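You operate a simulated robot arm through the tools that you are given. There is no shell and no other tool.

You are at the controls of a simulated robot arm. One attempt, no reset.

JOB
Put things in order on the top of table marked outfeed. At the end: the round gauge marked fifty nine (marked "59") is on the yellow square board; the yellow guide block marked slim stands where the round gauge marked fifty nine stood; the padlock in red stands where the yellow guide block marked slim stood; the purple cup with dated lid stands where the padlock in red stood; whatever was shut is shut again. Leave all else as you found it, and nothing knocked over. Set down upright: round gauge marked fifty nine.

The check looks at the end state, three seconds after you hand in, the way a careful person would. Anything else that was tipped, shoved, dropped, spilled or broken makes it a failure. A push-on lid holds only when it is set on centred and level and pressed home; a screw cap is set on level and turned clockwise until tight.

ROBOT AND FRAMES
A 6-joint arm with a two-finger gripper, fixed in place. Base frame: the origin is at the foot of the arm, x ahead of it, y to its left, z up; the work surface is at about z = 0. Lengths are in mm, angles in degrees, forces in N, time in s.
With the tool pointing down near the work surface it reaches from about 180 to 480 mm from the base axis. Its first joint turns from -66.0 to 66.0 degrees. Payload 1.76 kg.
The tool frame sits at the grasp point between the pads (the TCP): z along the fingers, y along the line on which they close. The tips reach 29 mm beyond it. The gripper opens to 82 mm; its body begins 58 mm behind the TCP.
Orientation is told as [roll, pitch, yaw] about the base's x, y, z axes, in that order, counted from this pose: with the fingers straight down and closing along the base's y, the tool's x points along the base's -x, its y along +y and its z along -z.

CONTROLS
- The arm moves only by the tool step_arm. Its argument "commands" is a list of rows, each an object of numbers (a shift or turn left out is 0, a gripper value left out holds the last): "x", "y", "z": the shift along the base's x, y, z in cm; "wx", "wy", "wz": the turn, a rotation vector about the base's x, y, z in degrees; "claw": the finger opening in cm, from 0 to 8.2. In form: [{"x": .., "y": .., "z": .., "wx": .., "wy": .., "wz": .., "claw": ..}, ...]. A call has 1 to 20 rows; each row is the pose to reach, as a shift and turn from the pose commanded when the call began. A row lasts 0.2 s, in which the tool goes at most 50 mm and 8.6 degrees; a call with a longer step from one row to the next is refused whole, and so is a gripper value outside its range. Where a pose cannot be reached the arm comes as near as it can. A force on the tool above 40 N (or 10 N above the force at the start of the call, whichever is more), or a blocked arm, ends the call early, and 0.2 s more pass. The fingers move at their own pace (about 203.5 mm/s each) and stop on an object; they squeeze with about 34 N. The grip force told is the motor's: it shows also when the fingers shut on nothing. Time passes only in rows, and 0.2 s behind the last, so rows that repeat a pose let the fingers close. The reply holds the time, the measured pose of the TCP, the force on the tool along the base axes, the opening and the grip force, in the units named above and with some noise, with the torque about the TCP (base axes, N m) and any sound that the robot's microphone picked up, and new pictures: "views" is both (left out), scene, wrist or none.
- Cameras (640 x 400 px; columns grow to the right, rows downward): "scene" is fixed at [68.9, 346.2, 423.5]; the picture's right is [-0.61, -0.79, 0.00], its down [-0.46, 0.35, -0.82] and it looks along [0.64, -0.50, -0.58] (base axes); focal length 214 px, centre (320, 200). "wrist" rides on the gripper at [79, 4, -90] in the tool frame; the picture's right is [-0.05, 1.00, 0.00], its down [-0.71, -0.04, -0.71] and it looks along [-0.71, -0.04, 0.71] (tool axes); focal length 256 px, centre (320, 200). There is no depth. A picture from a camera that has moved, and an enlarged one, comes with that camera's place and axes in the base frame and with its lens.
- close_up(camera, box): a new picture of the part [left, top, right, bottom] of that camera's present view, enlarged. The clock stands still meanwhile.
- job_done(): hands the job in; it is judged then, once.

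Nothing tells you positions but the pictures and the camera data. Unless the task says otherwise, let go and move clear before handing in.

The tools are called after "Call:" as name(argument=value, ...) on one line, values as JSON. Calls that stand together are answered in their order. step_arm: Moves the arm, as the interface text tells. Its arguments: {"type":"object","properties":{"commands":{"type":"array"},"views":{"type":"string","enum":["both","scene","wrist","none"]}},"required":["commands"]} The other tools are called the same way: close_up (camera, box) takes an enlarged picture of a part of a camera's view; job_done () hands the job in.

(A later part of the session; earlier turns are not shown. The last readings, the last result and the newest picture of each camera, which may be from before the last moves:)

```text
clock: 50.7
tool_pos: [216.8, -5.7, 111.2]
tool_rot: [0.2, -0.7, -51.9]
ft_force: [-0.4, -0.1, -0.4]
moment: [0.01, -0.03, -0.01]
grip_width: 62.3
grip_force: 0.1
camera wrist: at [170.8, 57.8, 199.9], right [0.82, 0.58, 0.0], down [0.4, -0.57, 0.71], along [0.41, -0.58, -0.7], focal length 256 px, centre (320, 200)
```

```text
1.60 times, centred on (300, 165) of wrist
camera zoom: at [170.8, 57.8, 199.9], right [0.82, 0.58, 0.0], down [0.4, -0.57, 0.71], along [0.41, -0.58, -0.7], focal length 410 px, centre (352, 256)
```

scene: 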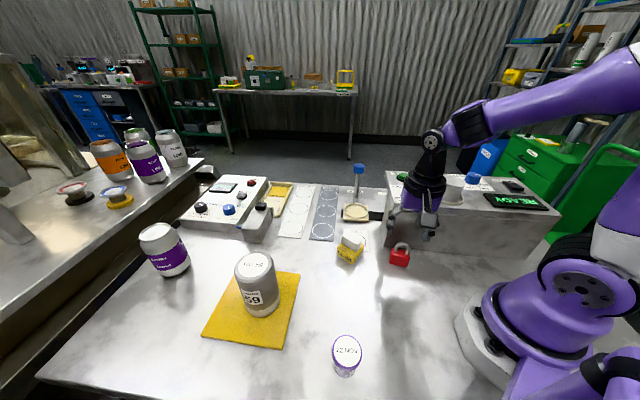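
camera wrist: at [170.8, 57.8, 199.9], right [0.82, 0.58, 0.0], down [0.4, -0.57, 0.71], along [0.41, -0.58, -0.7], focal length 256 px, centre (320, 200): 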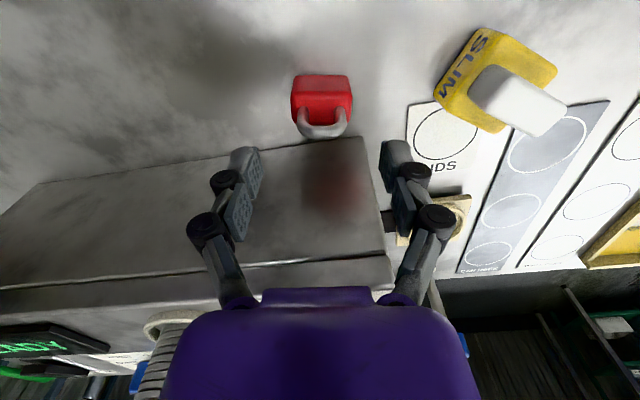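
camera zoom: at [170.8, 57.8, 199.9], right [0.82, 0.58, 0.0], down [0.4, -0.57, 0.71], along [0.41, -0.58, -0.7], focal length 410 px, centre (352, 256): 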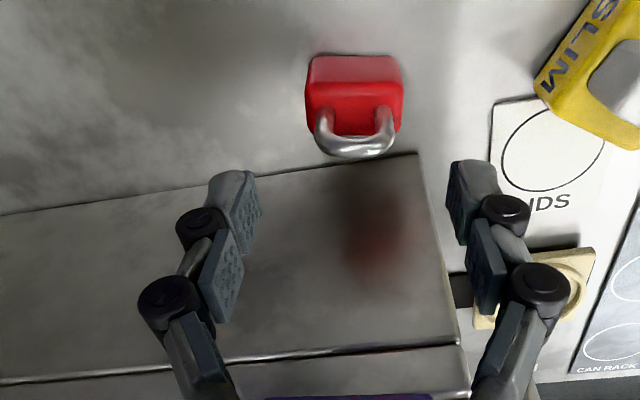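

Everything is still in place. I'll lean the gripper 15° away from the machine (about the closing axis), so the rear module clears, then check.

Call:
step_arm(commands=[{"y": 0.1, "wx": -4, "wy": -3}, {"x": -0.1, "y": 0.2, "wx": -8, "wy": -6}, {"x": -0.1, "y": 0.25, "wx": -12, "wy": -8.8}, {"x": -0.1, "y": 0.25, "wx": -12, "wy": -8.8}])

Call:
close_up(camera="scene", box=[340, 140, 580, 280])

Call:
close_up(camera="wrist", box=[200, 60, 440, 240])

```text
clock: 51.7
tool_pos: [217.8, -5.2, 111.8]
tool_rot: [-0.3, -15.5, -51.7]
ft_force: [1.2, 0.4, -0.3]
moment: [-0.02, 0.0, -0.01]
grip_width: 61.9
grip_force: 0.0
camera wrist: at [158.4, 75.5, 176.4], right [0.82, 0.58, 0.01], down [0.28, -0.41, 0.87], along [0.51, -0.71, -0.49], focal length 256 px, centre (320, 200)
```

scene: 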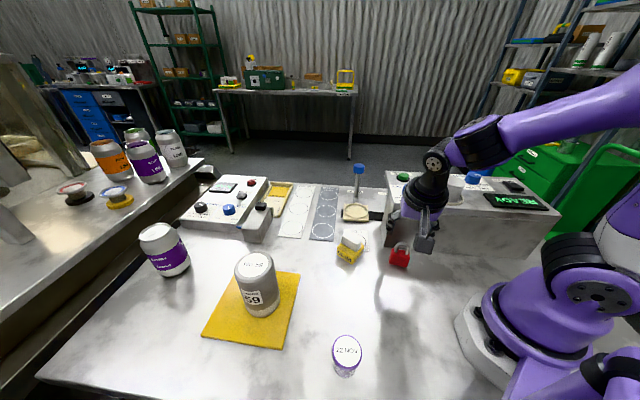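
wrist: 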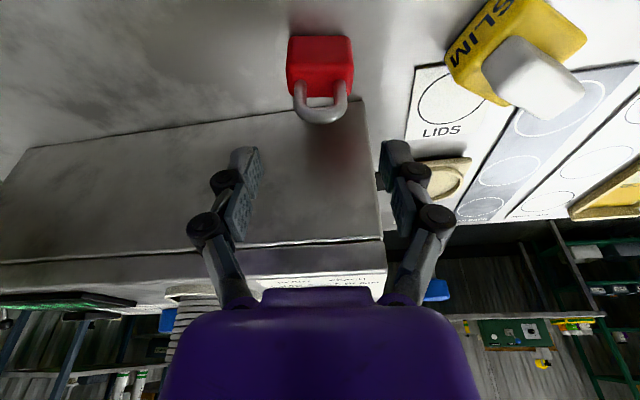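

```text
2.67 times, centred on (460, 210) of scene
camera zoom: at [68.8, 346.2, 423.5], right [-0.61, -0.79, 0.0], down [-0.46, 0.35, -0.82], along [0.64, -0.5, -0.58], focal length 572 px, centre (-53, 173)
```

zoom: 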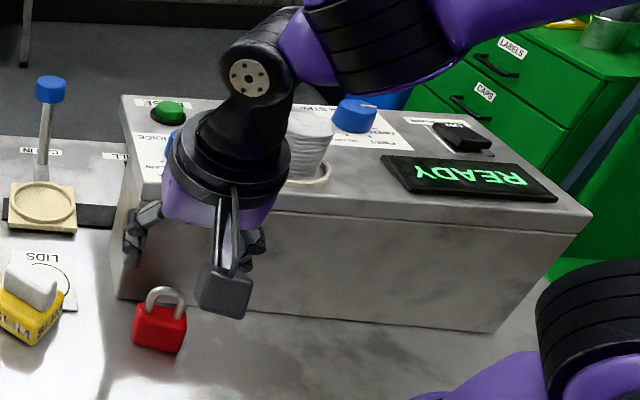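

```text
2.22 times, centred on (320, 150) of wrist
camera zoom: at [158.4, 75.5, 176.4], right [0.82, 0.58, 0.01], down [0.28, -0.41, 0.87], along [0.51, -0.71, -0.49], focal length 569 px, centre (320, 311)
```

zoom: 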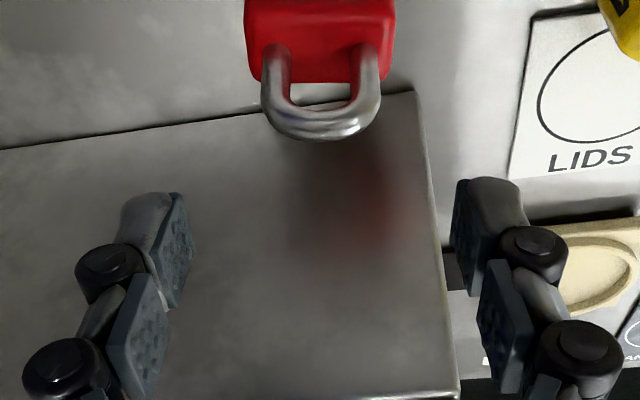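

Tilt is set. I'll descend vertically in small steps while watching for contact.

Call:
step_arm(commands=[{"x": -0.12, "y": 0.19, "z": -1.0}, {"x": -0.12, "y": 0.19, "z": -2.0}, {"x": -0.12, "y": 0.19, "z": -3.0}, {"x": -0.12, "y": 0.19, "z": -4.0}, {"x": -0.12, "y": 0.19, "z": -4.5}, {"x": -0.12, "y": 0.19, "z": -4.5}])

Call:
close_up(camera="scene", box=[340, 140, 500, 280])

Call:
close_up(camera="wrist", box=[200, 60, 440, 240])

```text
clock: 53.1
tool_pos: [216.2, -3.9, 66.4]
tool_rot: [-0.4, -15.5, -51.7]
ft_force: [0.6, 0.2, 0.4]
moment: [0.01, 0.02, -0.03]
grip_width: 62.1
grip_force: 0.0
camera wrist: at [157.8, 76.2, 131.1], right [0.82, 0.58, 0.01], down [0.28, -0.41, 0.87], along [0.5, -0.71, -0.49], focal length 256 px, centre (320, 200)
```

scene: 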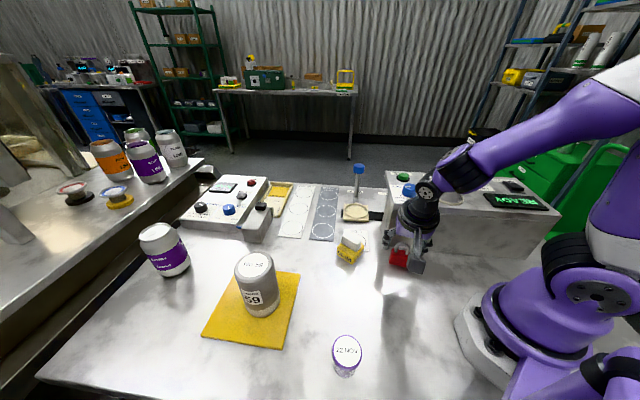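
wrist: 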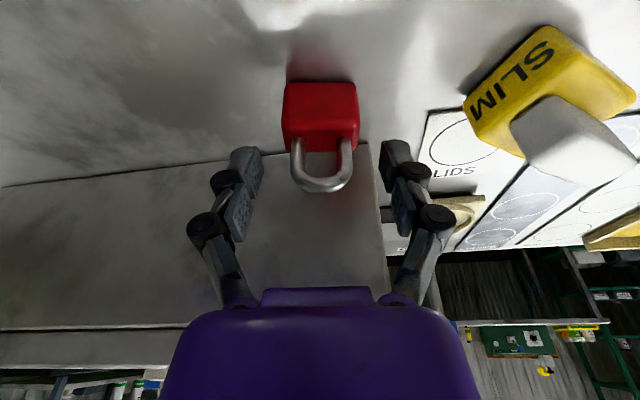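

```text
2.86 times, centred on (420, 210) of scene
camera zoom: at [68.9, 346.2, 423.5], right [-0.61, -0.79, 0.0], down [-0.46, 0.35, -0.82], along [0.64, -0.5, -0.58], focal length 613 px, centre (34, 171)
```

zoom: 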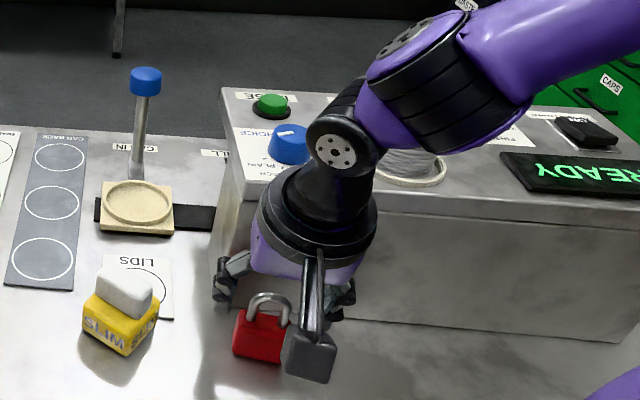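

```text
2.22 times, centred on (320, 150) of wrist
camera zoom: at [157.8, 76.2, 131.1], right [0.82, 0.58, 0.01], down [0.28, -0.41, 0.87], along [0.5, -0.71, -0.49], focal length 569 px, centre (320, 311)
```

zoom: 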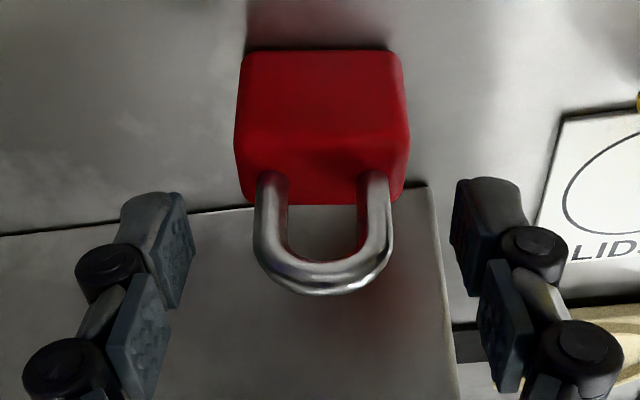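

Clear of the machine and centred. Continuing down to the grip height.

Call:
step_arm(commands=[{"z": -0.8}, {"z": -1.6}, {"z": -2.4}, {"z": -3.0}, {"z": -3.0}])

Call:
close_up(camera="wrist", box=[200, 60, 440, 240])

Call:
close_up(camera="scene", box=[340, 140, 500, 280])

```text
clock: 54.3
tool_pos: [216.4, -3.8, 36.4]
tool_rot: [-0.5, -15.4, -51.6]
ft_force: [-0.1, 0.3, -0.3]
moment: [-0.02, 0.05, 0.0]
grip_width: 61.8
grip_force: 0.1
camera wrist: at [158.0, 76.9, 101.5], right [0.82, 0.58, 0.01], down [0.28, -0.41, 0.87], along [0.5, -0.71, -0.49], focal length 256 px, centre (320, 200)
```

scene: 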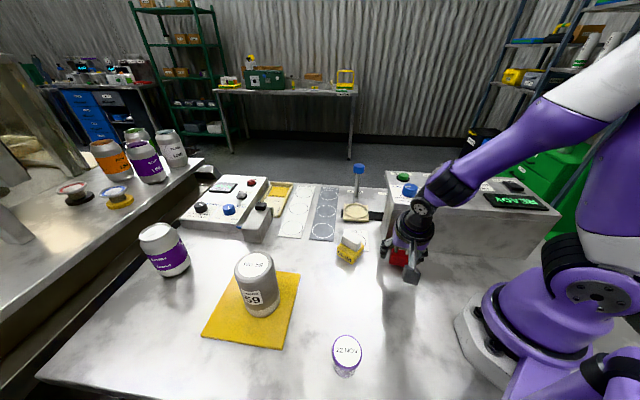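
wrist: 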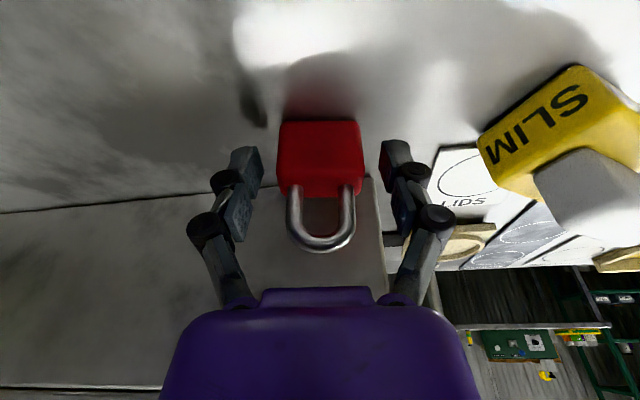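

```text
2.22 times, centred on (320, 150) of wrist
camera zoom: at [158.0, 76.9, 101.5], right [0.82, 0.58, 0.01], down [0.28, -0.41, 0.87], along [0.5, -0.71, -0.49], focal length 569 px, centre (320, 311)
```

zoom: 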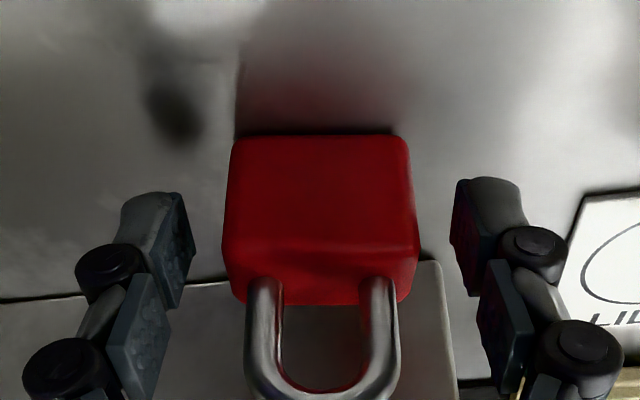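

```text
2.86 times, centred on (420, 210) of scene
camera zoom: at [68.9, 346.2, 423.5], right [-0.61, -0.79, 0.0], down [-0.46, 0.35, -0.82], along [0.64, -0.5, -0.58], focal length 613 px, centre (34, 171)
```

zoom: 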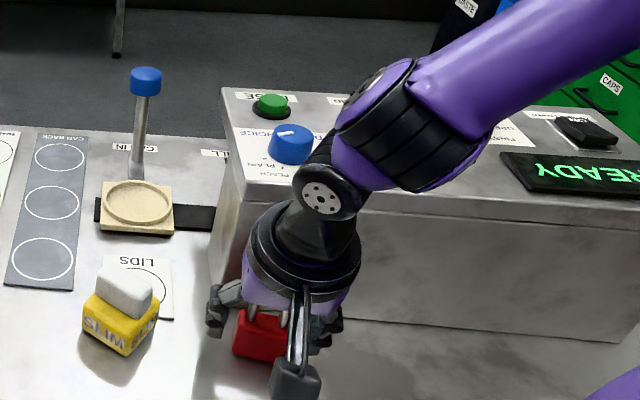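

The fingers straddle the padlock body. Closing gently.

Call:
step_arm(commands=[{"claw": 5.2}, {"claw": 4.7}, {"claw": 4.3}, {"claw": 4.0}, {"claw": 3.6}, {"claw": 3.2}])

Call:
close_up(camera="wrist", box=[200, 60, 440, 240])

```text
clock: 55.7
tool_pos: [217.5, -3.2, 36.2]
tool_rot: [-0.4, -15.5, -51.6]
ft_force: [0.8, 0.0, 5.3]
moment: [0.06, -0.15, -0.04]
grip_width: 41.4
grip_force: 33.5
camera wrist: at [158.2, 76.9, 101.7], right [0.82, 0.58, 0.01], down [0.28, -0.41, 0.87], along [0.51, -0.71, -0.49], focal length 256 px, centre (320, 200)
```

scene: 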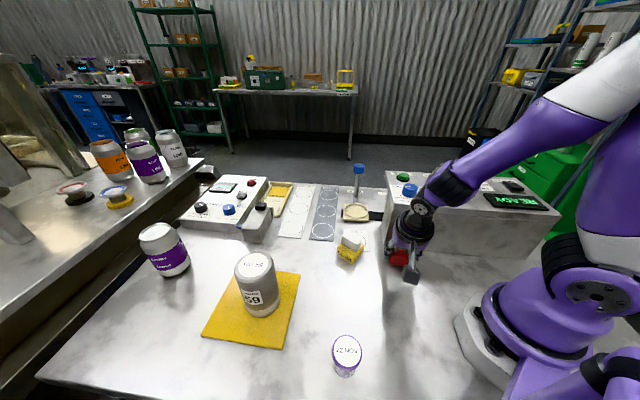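
wrist: 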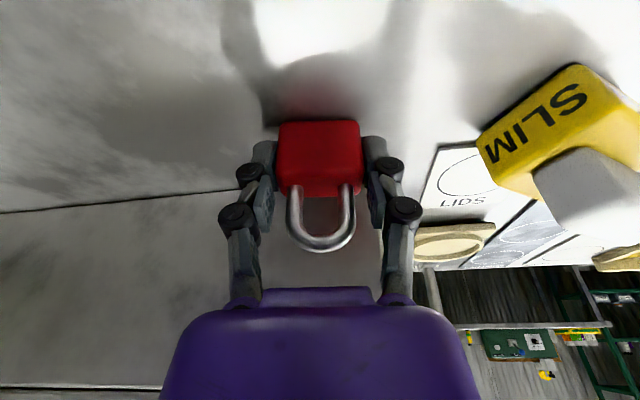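

```text
2.22 times, centred on (320, 150) of wrist
camera zoom: at [158.2, 76.9, 101.7], right [0.82, 0.58, 0.01], down [0.28, -0.41, 0.87], along [0.51, -0.71, -0.49], focal length 569 px, centre (320, 311)
```

zoom: 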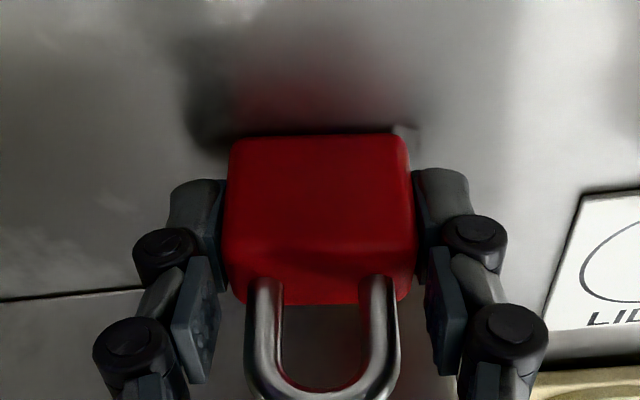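

The padlock is gripped at 41.4 mm. Lifting it straight up.

Call:
step_arm(commands=[{"z": 0.4}, {"z": 1.0}, {"z": 2.0}, {"z": 3.2}, {"z": 4.6}, {"z": 6.0}, {"z": 7.5}, {"z": 9.0}, {"z": 10.5}, {"z": 12.0}, {"z": 12.0}])

Call:
close_up(camera="scene", box=[340, 120, 500, 280])

```text
clock: 58.1
tool_pos: [215.9, -4.3, 157.6]
tool_rot: [-0.4, -15.4, -51.7]
ft_force: [0.9, -0.6, -1.4]
moment: [-0.01, -0.03, 0.0]
grip_width: 41.1
grip_force: 33.7
camera wrist: at [157.3, 77.1, 222.6], right [0.82, 0.58, 0.01], down [0.28, -0.41, 0.87], along [0.5, -0.71, -0.49], focal length 256 px, centre (320, 200)
```

scene: 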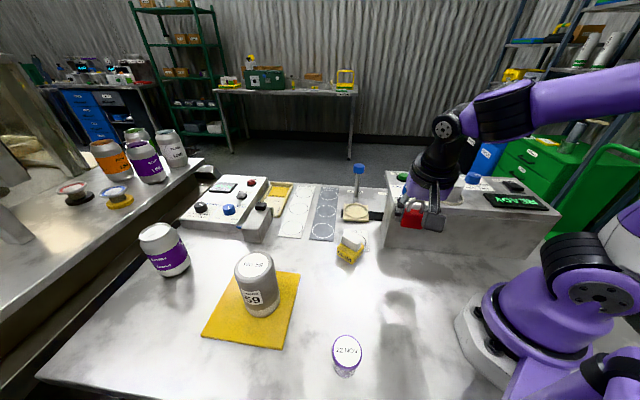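
wrist: 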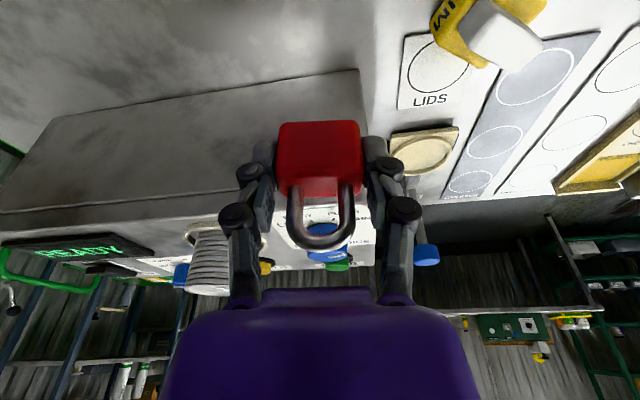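

```text
2.50 times, centred on (420, 200) of scene
camera zoom: at [68.9, 346.2, 423.5], right [-0.61, -0.79, 0.0], down [-0.46, 0.35, -0.82], along [0.64, -0.5, -0.58], focal length 536 px, centre (70, 200)
```

zoom: 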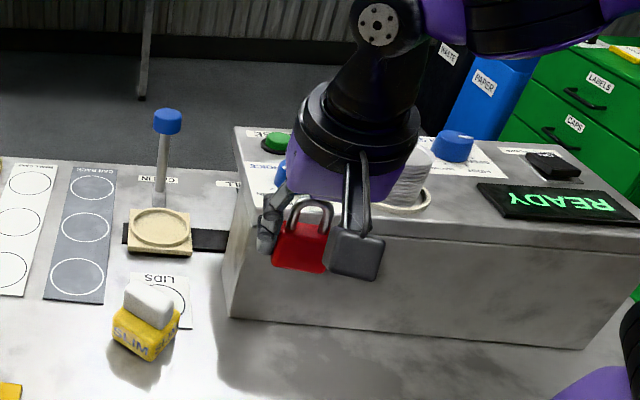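

Lifted cleanly. I'll carry it toward the slim block's old spot, turning the lean toward the base on the way so the padlock stays upright.

Call:
step_arm(commands=[{"x": 1.5, "y": 0.8, "z": 0.5, "wz": 6}, {"x": 3.5, "y": 1.8, "z": 0.8, "wz": 12}, {"x": 6.0, "y": 2.8, "z": 0.8, "wz": 18}, {"x": 8.5, "y": 3.6, "z": 0.8, "wz": 24}, {"x": 11.0, "y": 4.4, "z": 0.8, "wz": 30}, {"x": 13.5, "y": 5.0, "z": 0.8, "wz": 36}, {"x": 16.0, "y": 5.5, "z": 0.5, "wz": 42}, {"x": 18.5, "y": 6.0, "z": 0.0, "wz": 48}, {"x": 20.5, "y": 6.4, "z": -1.5, "wz": 54}, {"x": 22.0, "y": 6.6, "z": -3.0, "wz": 60}, {"x": 23.0, "y": 6.67, "z": -4.5, "wz": 60}, {"x": 23.5, "y": 6.67, "z": -5.5, "wz": 60}, {"x": 23.5, "y": 6.67, "z": -5.5, "wz": 60}])

Call:
close_up(camera="scene", box=[250, 100, 410, 260])

```text
clock: 60.9
tool_pos: [449.5, 63.6, 103.3]
tool_rot: [-0.4, -15.4, 8.4]
ft_force: [0.8, 0.2, -1.6]
moment: [0.02, -0.01, 0.01]
grip_width: 41.1
grip_force: 33.4
camera wrist: at [350.3, 52.6, 168.2], right [-0.09, 1.0, 0.01], down [0.49, 0.04, 0.87], along [0.87, 0.08, -0.49], focal length 256 px, centre (320, 200)
```

scene: 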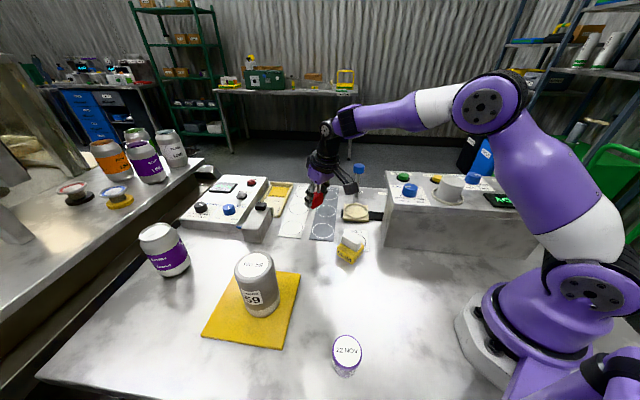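
wrist: 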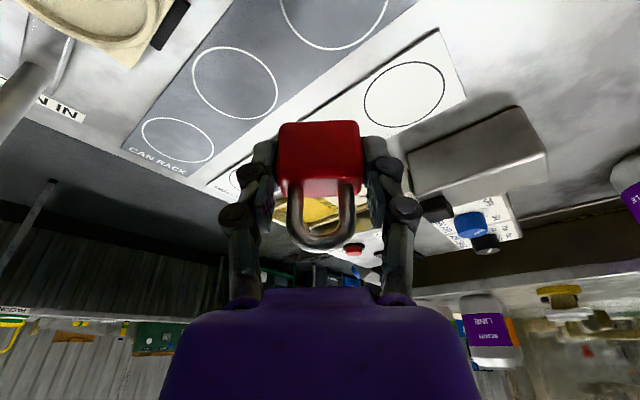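

```text
2.50 times, centred on (330, 180) of scene
camera zoom: at [68.9, 346.2, 423.5], right [-0.61, -0.79, 0.0], down [-0.46, 0.35, -0.82], along [0.64, -0.5, -0.58], focal length 536 px, centre (295, 250)
```

zoom: 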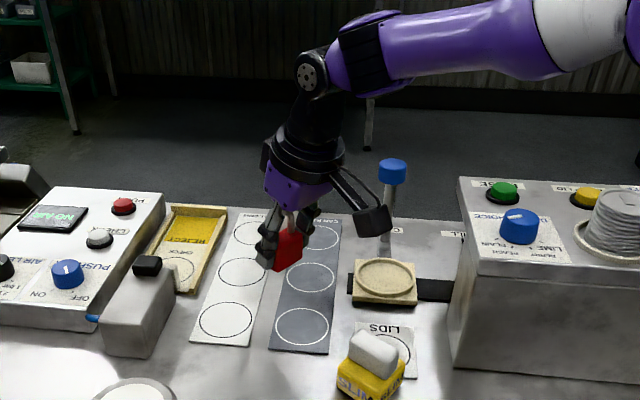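

The padlock is upright above the slim block's old place. I'll move the last few millimetres and lower to just above the surface.

Call:
step_arm(commands=[{"x": 0.3, "y": -0.03, "z": -1.0}, {"x": 0.65, "y": -0.05, "z": -2.2}, {"x": 0.65, "y": -0.05, "z": -3.5}, {"x": 0.65, "y": -0.05, "z": -4.8}, {"x": 0.65, "y": -0.05, "z": -5.7}, {"x": 0.65, "y": -0.05, "z": -6.0}, {"x": 0.65, "y": -0.05, "z": -6.0}])

Call:
close_up(camera="scene", box=[270, 160, 370, 260])

```text
clock: 62.5
tool_pos: [455.1, 61.3, 40.6]
tool_rot: [-0.5, -15.4, 8.3]
ft_force: [0.6, 0.1, -1.2]
moment: [0.02, 0.01, 0.0]
grip_width: 41.2
grip_force: 34.3
camera wrist: at [355.8, 50.8, 106.7], right [-0.09, 1.0, 0.01], down [0.49, 0.04, 0.87], along [0.87, 0.08, -0.49], focal length 256 px, centre (320, 200)
```

scene: 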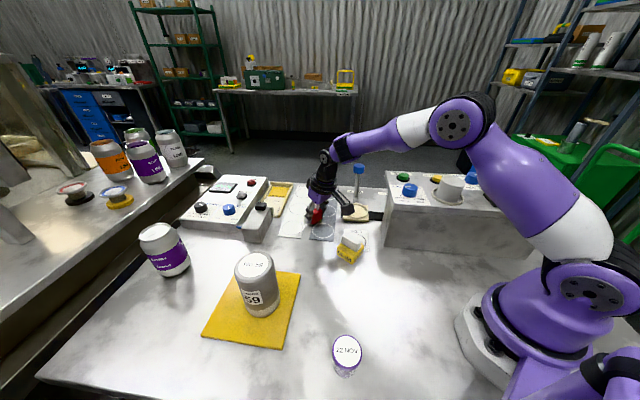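
wrist: 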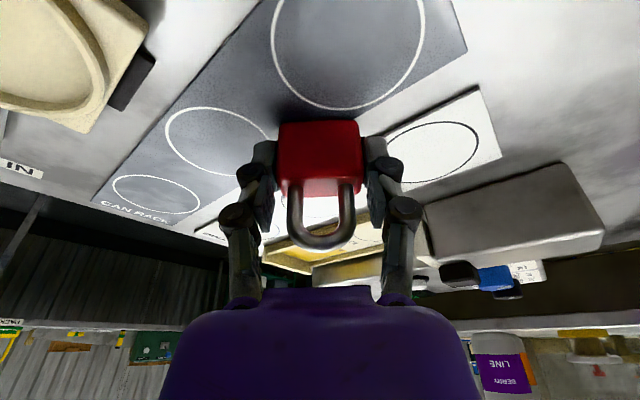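

```text
4.00 times, centred on (320, 210) of scene
camera zoom: at [68.9, 346.2, 423.5], right [-0.61, -0.79, 0.0], down [-0.46, 0.35, -0.82], along [0.64, -0.5, -0.58], focal length 858 px, centre (320, 160)
```

zoom: 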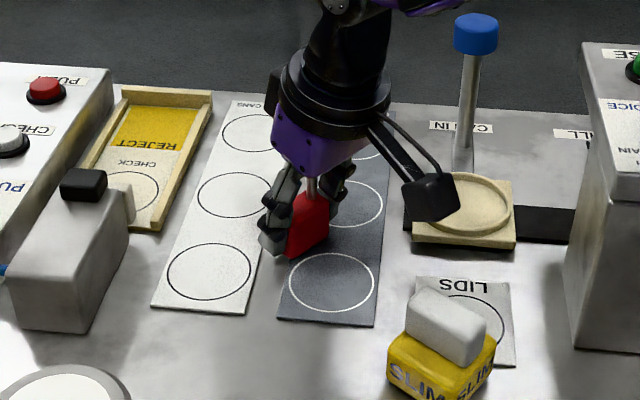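

Position is right to within ~1.5 mm; small correction, then lowering slowly until contact.

Call:
step_arm(commands=[{"x": 0.1, "y": 0.12, "z": -0.1}, {"x": 0.1, "y": 0.12, "z": -0.2}, {"x": 0.1, "y": 0.12, "z": -0.3}, {"x": 0.1, "y": 0.12, "z": -0.35}], views="none")

```text
clock: 63.5
tool_pos: [459.7, 63.4, 39.0]
tool_rot: [-0.4, -15.7, 8.3]
ft_force: [-5.0, -2.0, 23.5]
moment: [-0.07, 0.22, -0.05]
grip_width: 41.5
grip_force: 33.7
```

Contact made. Relieving pressure, then releasing.

Call:
step_arm(commands=[{"z": 0.1}, {"z": 0.16}, {"z": 0.16}], views="none")

```text
clock: 64.3
tool_pos: [458.0, 63.0, 39.6]
tool_rot: [-0.4, -15.3, 8.3]
ft_force: [2.2, 0.4, 4.5]
moment: [-0.02, -0.16, 0.03]
grip_width: 40.9
grip_force: 34.0
```

Call:
step_arm(commands=[{"claw": 4.3}, {"claw": 4.7}, {"claw": 5.4}, {"claw": 6.2}, {"claw": 6.2}])

Call:
close_up(camera="scene", box=[270, 160, 370, 260])

Call:
close_up(camera="wrist", box=[200, 60, 440, 280])

```text
clock: 65.5
tool_pos: [458.0, 63.3, 40.2]
tool_rot: [-0.4, -15.5, 8.3]
ft_force: [0.3, 0.5, 0.5]
moment: [-0.03, -0.04, 0.03]
grip_width: 62.0
grip_force: 0.0
camera wrist: at [358.3, 53.0, 104.9], right [-0.09, 1.0, 0.01], down [0.49, 0.04, 0.87], along [0.87, 0.08, -0.49], focal length 256 px, centre (320, 200)
```

scene: 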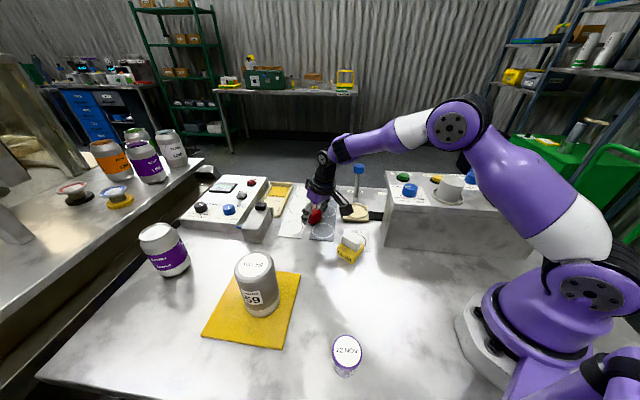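
wrist: 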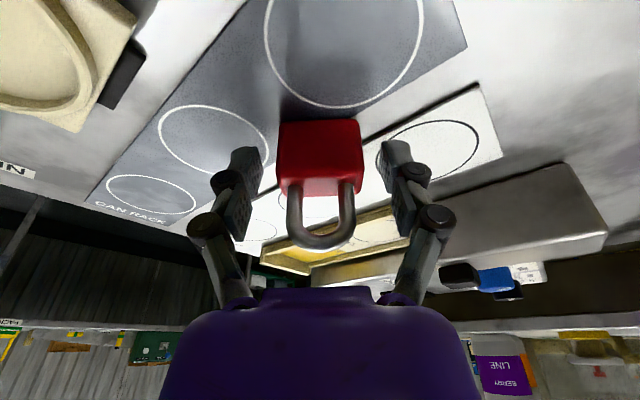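

```text
4.00 times, centred on (320, 210) of scene
camera zoom: at [68.9, 346.2, 423.5], right [-0.61, -0.79, 0.0], down [-0.46, 0.35, -0.82], along [0.64, -0.5, -0.58], focal length 858 px, centre (320, 160)
```

zoom: 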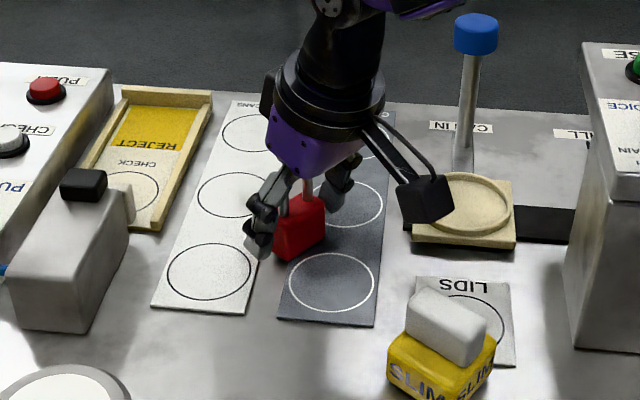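

```text
1.82 times, centred on (320, 170) of wrist
camera zoom: at [358.3, 53.0, 104.9], right [-0.09, 1.0, 0.01], down [0.49, 0.04, 0.87], along [0.87, 0.08, -0.49], focal length 465 px, centre (320, 254)
```

zoom: 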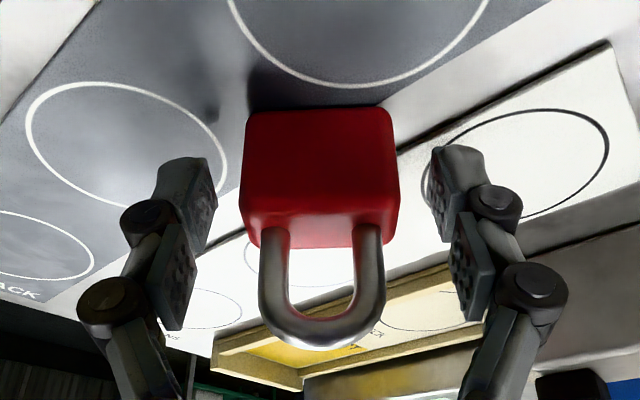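

The padlock stands upright at the slim block's old place. I'll rise clear and check it before moving on.

Call:
step_arm(commands=[{"z": 1.0}, {"z": 2.5}, {"z": 4.5}, {"z": 7.0}, {"z": 9.5}, {"z": 11.0, "x": -2.0}, {"z": 12.0, "x": -4.0}, {"z": 12.0, "x": -4.0}])

Call:
close_up(camera="scene", box=[280, 170, 400, 270])

Call:
close_up(camera="wrist", box=[200, 0, 440, 200])

```text
clock: 67.3
tool_pos: [417.0, 65.0, 162.5]
tool_rot: [-0.4, -15.4, 8.3]
ft_force: [0.2, -0.2, 0.2]
moment: [-0.01, -0.01, 0.0]
grip_width: 62.1
grip_force: 0.2
camera wrist: at [317.0, 54.8, 226.5], right [-0.09, 1.0, 0.01], down [0.49, 0.04, 0.87], along [0.87, 0.08, -0.49], focal length 256 px, centre (320, 200)
```

scene: 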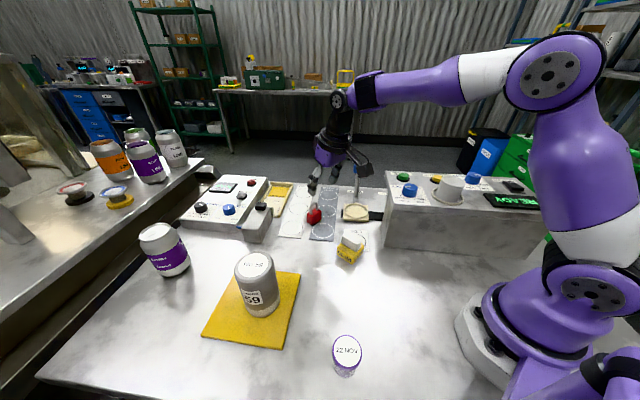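
wrist: 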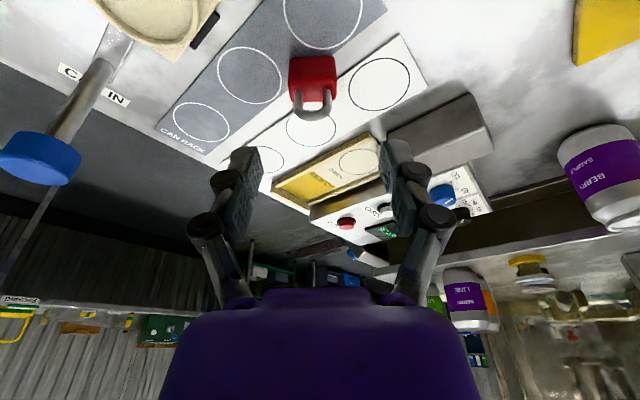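

```text
4.00 times, centred on (340, 220) of scene
camera zoom: at [68.8, 346.2, 423.5], right [-0.61, -0.79, 0.0], down [-0.46, 0.35, -0.82], along [0.64, -0.5, -0.58], focal length 858 px, centre (240, 120)
```

zoom: 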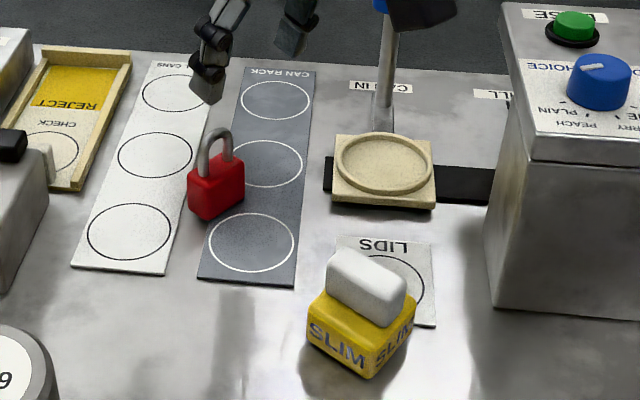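

```text
2.00 times, centred on (320, 100) of wrist
camera zoom: at [317.0, 54.8, 226.5], right [-0.09, 1.0, 0.01], down [0.49, 0.04, 0.87], along [0.87, 0.08, -0.49], focal length 512 px, centre (320, 400)
```

zoom: 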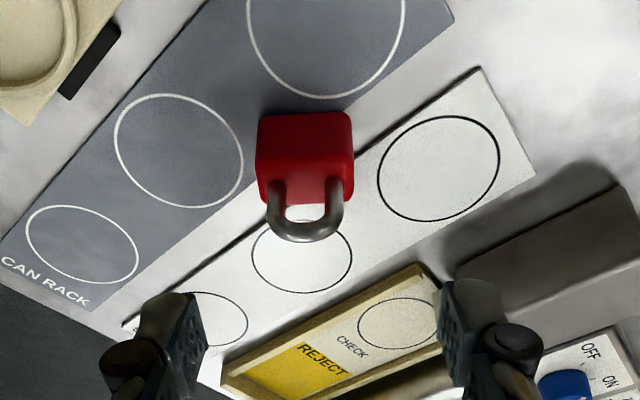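

Padlock and block are both standing where they should. Next I'll travel to the dated cup, turning the gripper along the way.

Call:
step_arm(commands=[{"x": -1.5, "y": 0.8, "z": 0.5, "wz": 4}, {"x": -4.0, "y": 2.0, "z": 0.5, "wz": 9}, {"x": -6.5, "y": 3.4, "z": 0.5, "wz": 14}, {"x": -9.0, "y": 4.8, "z": 0.5, "wz": 19}, {"x": -11.5, "y": 6.2, "z": 0.5, "wz": 24}, {"x": -14.0, "y": 7.8, "z": 0.5, "wz": 29}, {"x": -16.5, "y": 9.6, "z": 0.5, "wz": 34}, {"x": -19.0, "y": 11.4, "z": 0.5, "wz": 39}, {"x": -21.5, "y": 13.2, "z": 0.5, "wz": 44}, {"x": -24.0, "y": 15.0, "z": 0.5, "wz": 48}, {"x": -26.0, "y": 16.2, "z": 0.5, "wz": 50}, {"x": -27.2, "y": 17.0, "z": 0.5, "wz": 50}, {"x": -27.2, "y": 17.0, "z": 0.5, "wz": 50}])

Call:
close_up(camera="wrist", box=[200, 20, 440, 220])

```text
clock: 70.1
tool_pos: [146.5, 232.3, 165.3]
tool_rot: [-0.4, -15.4, 58.3]
ft_force: [0.6, 0.0, -0.2]
moment: [-0.01, 0.01, 0.02]
grip_width: 62.1
grip_force: 0.2
camera wrist: at [89.1, 148.9, 229.9], right [-0.82, 0.57, 0.01], down [0.29, 0.4, 0.87], along [0.49, 0.72, -0.49], focal length 256 px, centre (320, 200)
```

scene: 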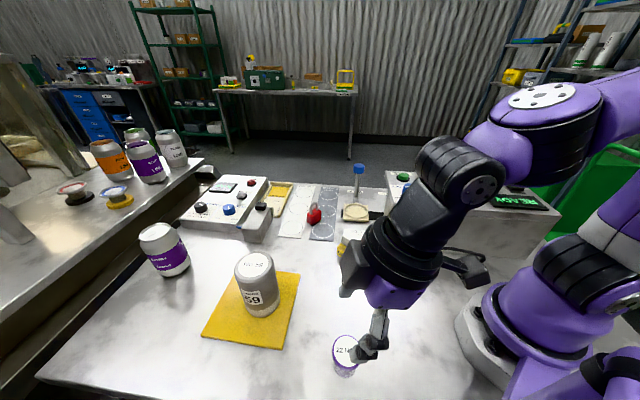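
wrist: 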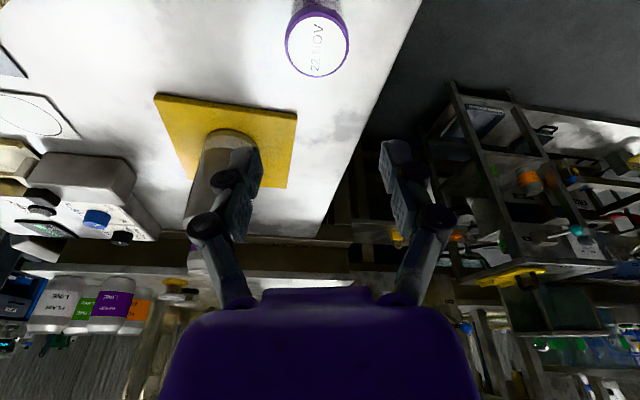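

```text
2.00 times, centred on (320, 120) of wrist
camera zoom: at [89.1, 148.9, 229.9], right [-0.82, 0.57, 0.01], down [0.29, 0.4, 0.87], along [0.49, 0.72, -0.49], focal length 512 px, centre (320, 360)
```

zoom: 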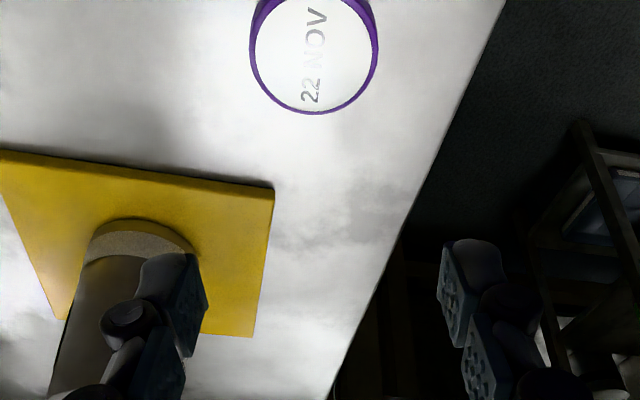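

The lid's top is at about (147.5, 233), only ~45 mm high, so the cup is short. I'll look closely at its profile.

Call:
close_up(camera="scene", box=[310, 315, 400, 390])

Call:
close_up(camera="wrist", box=[270, 0, 370, 90])

```text
5.33 times, centred on (355, 352) of scene
camera zoom: at [68.8, 346.2, 423.5], right [-0.61, -0.79, 0.0], down [-0.46, 0.35, -0.82], along [0.64, -0.5, -0.58], focal length 1144 px, centre (133, -613)
```

zoom: 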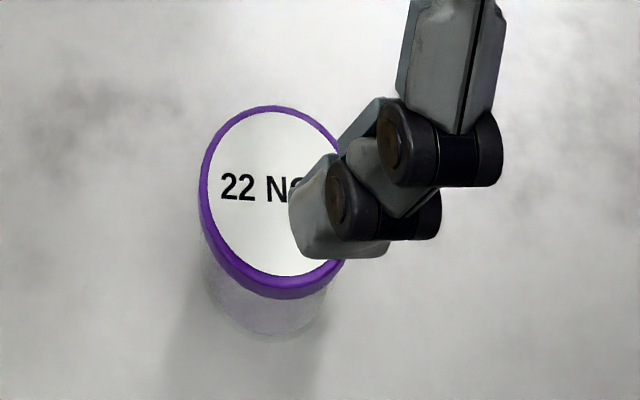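

```text
4.44 times, centred on (320, 45) of wrist
camera zoom: at [89.1, 148.9, 229.9], right [-0.82, 0.57, 0.01], down [0.29, 0.4, 0.87], along [0.49, 0.72, -0.49], focal length 1138 px, centre (320, 889)
```

zoom: 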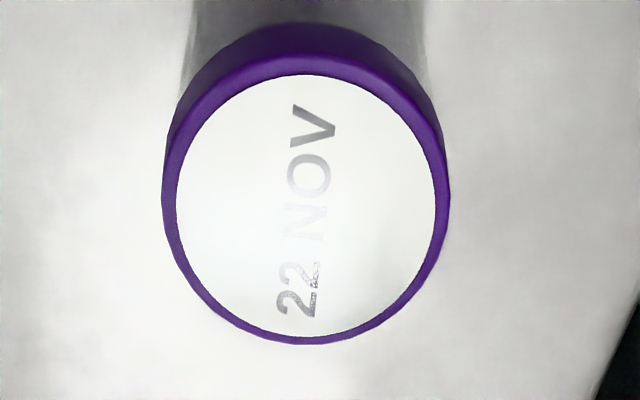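

The cup is ~50 mm tall: a narrower translucent body with a 43 mm purple lid on top (z≈41–51). I'll come down closer above it to refine its centre before gripping low around it.

Call:
step_arm(commands=[{"x": 0.1, "y": 0.05, "z": -1.5}, {"x": 0.2, "y": 0.1, "z": -3.5}, {"x": 0.25, "y": 0.15, "z": -5.5}, {"x": 0.25, "y": 0.15, "z": -6.8}, {"x": 0.25, "y": 0.15, "z": -6.8}])

Call:
close_up(camera="wrist", box=[220, 30, 420, 210])

Call:
close_up(camera="scene", box=[290, 290, 430, 400])

```text
clock: 71.3
tool_pos: [148.5, 234.2, 94.8]
tool_rot: [-0.4, -15.4, 58.3]
ft_force: [0.4, 0.2, -0.2]
moment: [0.01, 0.0, 0.01]
grip_width: 62.1
grip_force: 0.1
camera wrist: at [91.5, 150.7, 160.0], right [-0.82, 0.57, 0.01], down [0.29, 0.4, 0.87], along [0.49, 0.72, -0.49], focal length 256 px, centre (320, 200)
```

scene: 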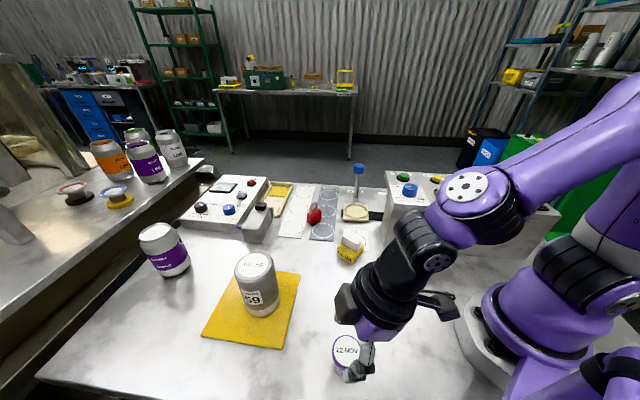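
wrist: 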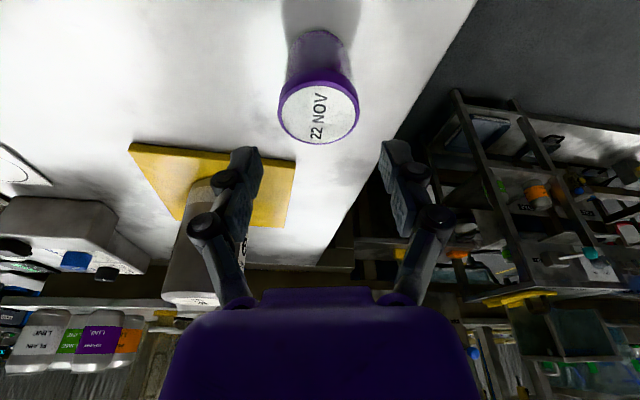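

```text
2.22 times, centred on (320, 120) of wrist
camera zoom: at [91.5, 150.7, 160.0], right [-0.82, 0.57, 0.01], down [0.29, 0.4, 0.87], along [0.49, 0.72, -0.49], focal length 569 px, centre (320, 378)
```

zoom: 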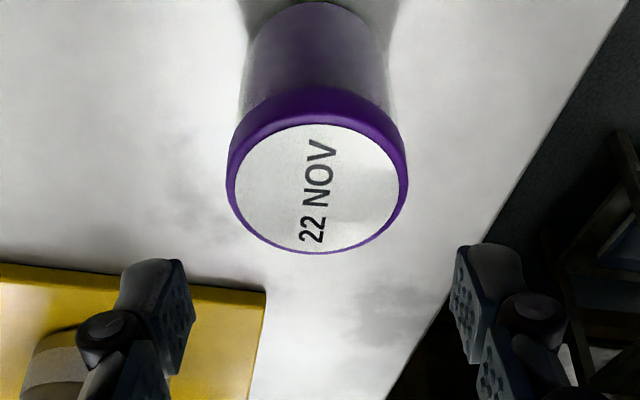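

```text
3.64 times, centred on (360, 345) of scene
camera zoom: at [68.9, 346.2, 423.5], right [-0.61, -0.79, 0.0], down [-0.46, 0.35, -0.82], along [0.64, -0.5, -0.58], focal length 780 px, centre (174, -327)
```

zoom: 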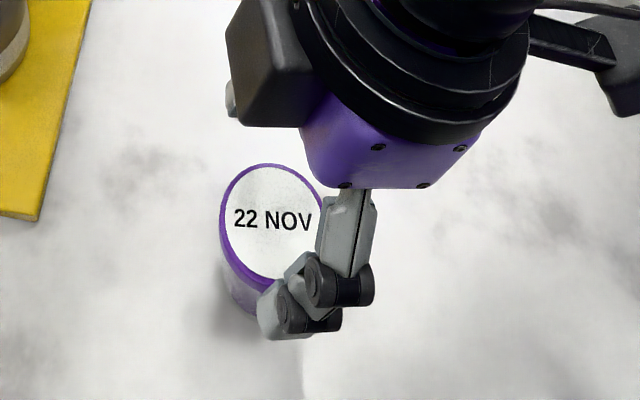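

The cup is centred under the tool at about (147, 233). I'll lower the open fingers around it.

Call:
step_arm(commands=[{"z": -1.2}, {"z": -2.4}, {"z": -3.6}, {"z": -4.8}, {"z": -5.6}, {"z": -5.8}, {"z": -5.8}])

Call:
close_up(camera="wrist", box=[200, 60, 440, 260])

Call:
close_up(camera="scene", box=[290, 290, 430, 400])

```text
clock: 72.9
tool_pos: [147.5, 236.3, 38.2]
tool_rot: [-0.5, -15.3, 58.2]
ft_force: [-0.3, -1.5, -0.5]
moment: [0.01, 0.05, -0.04]
grip_width: 62.3
grip_force: 0.1
camera wrist: at [91.3, 151.8, 103.8], right [-0.82, 0.57, 0.01], down [0.29, 0.4, 0.87], along [0.49, 0.72, -0.49], focal length 256 px, centre (320, 200)
```

scene: 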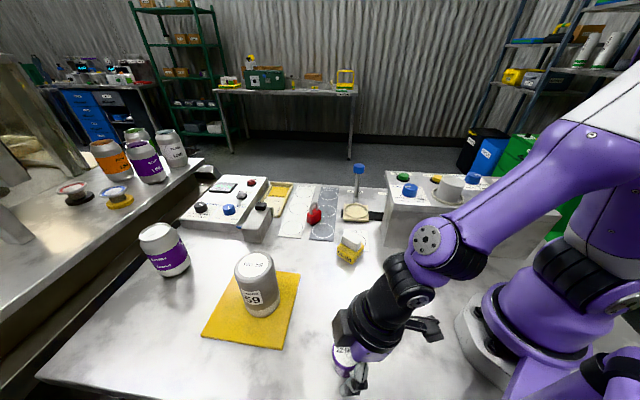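
wrist: 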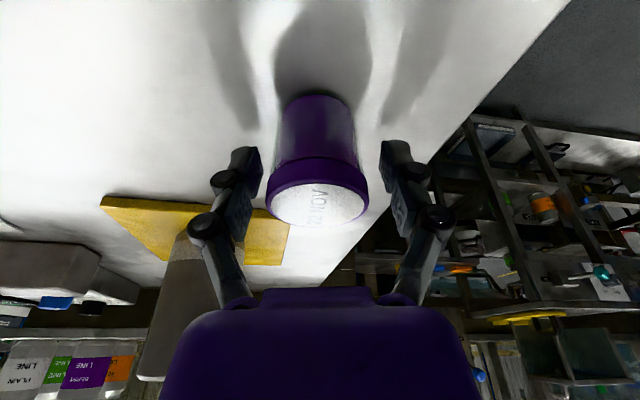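

```text
2.00 times, centred on (320, 160) of wrist
camera zoom: at [91.3, 151.8, 103.8], right [-0.82, 0.57, 0.01], down [0.29, 0.4, 0.87], along [0.49, 0.72, -0.49], focal length 512 px, centre (320, 280)
```

zoom: 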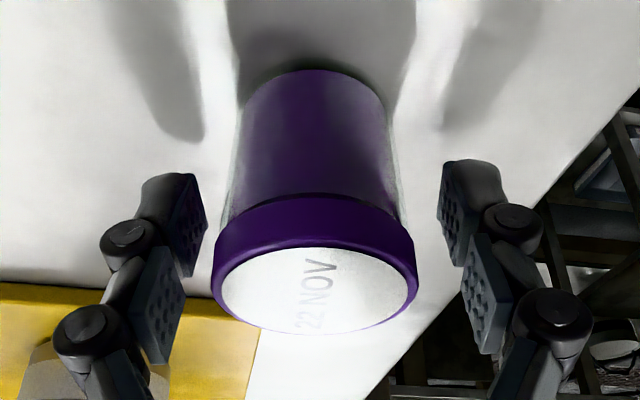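

```text
3.64 times, centred on (360, 345) of scene
camera zoom: at [68.9, 346.2, 423.5], right [-0.61, -0.79, 0.0], down [-0.46, 0.35, -0.82], along [0.64, -0.5, -0.58], focal length 780 px, centre (174, -327)
```

zoom: 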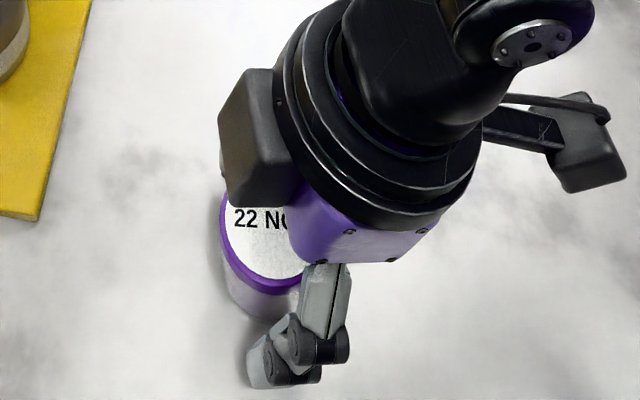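

The fingers straddle the cup symmetrically. I'll close slowly and see at which width they stop.

Call:
step_arm(commands=[{"claw": 5.4}, {"claw": 5.0}, {"claw": 4.7}, {"claw": 4.5}, {"claw": 4.3}, {"claw": 4.1}])

Call:
close_up(camera="wrist", box=[200, 60, 440, 260])

Call:
close_up(camera="scene", box=[290, 290, 430, 400])

```text
clock: 74.3
tool_pos: [149.2, 234.7, 39.4]
tool_rot: [-0.4, -15.4, 58.4]
ft_force: [-1.7, -0.7, 3.6]
moment: [-0.03, -0.01, -0.03]
grip_width: 42.0
grip_force: 28.3
camera wrist: at [91.4, 151.9, 103.9], right [-0.82, 0.57, 0.01], down [0.29, 0.4, 0.87], along [0.49, 0.72, -0.49], focal length 256 px, centre (320, 200)
```

scene: 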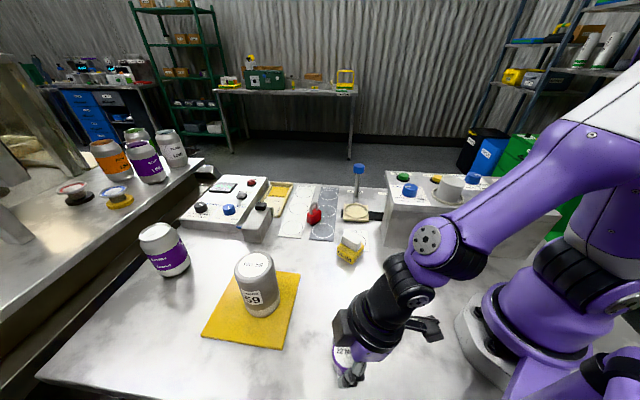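
wrist: 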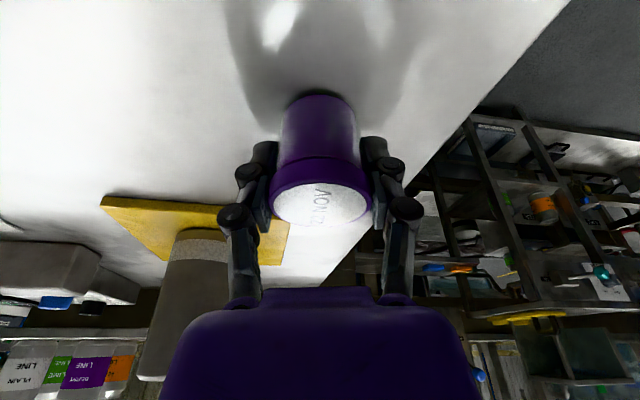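

```text
2.00 times, centred on (320, 160) of wrist
camera zoom: at [91.4, 151.9, 103.9], right [-0.82, 0.57, 0.01], down [0.29, 0.4, 0.87], along [0.49, 0.72, -0.49], focal length 512 px, centre (320, 280)
```

zoom: 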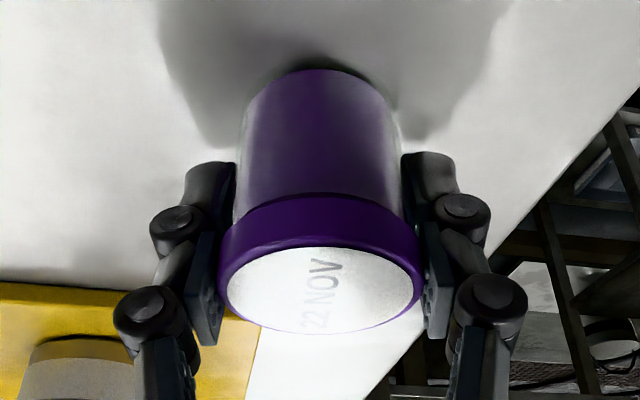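

```text
3.64 times, centred on (360, 345) of scene
camera zoom: at [68.8, 346.2, 423.5], right [-0.61, -0.79, 0.0], down [-0.46, 0.35, -0.82], along [0.64, -0.5, -0.58], focal length 780 px, centre (174, -327)
```

zoom: 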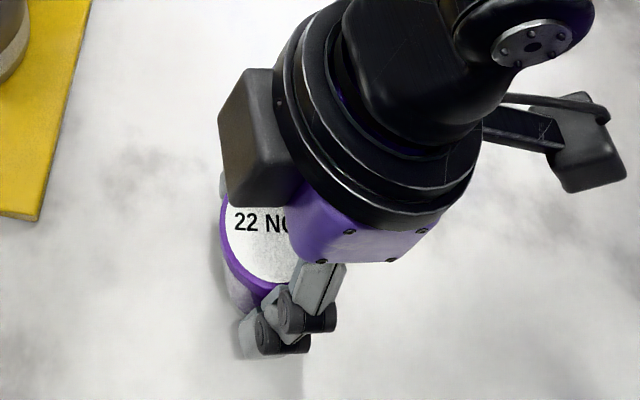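

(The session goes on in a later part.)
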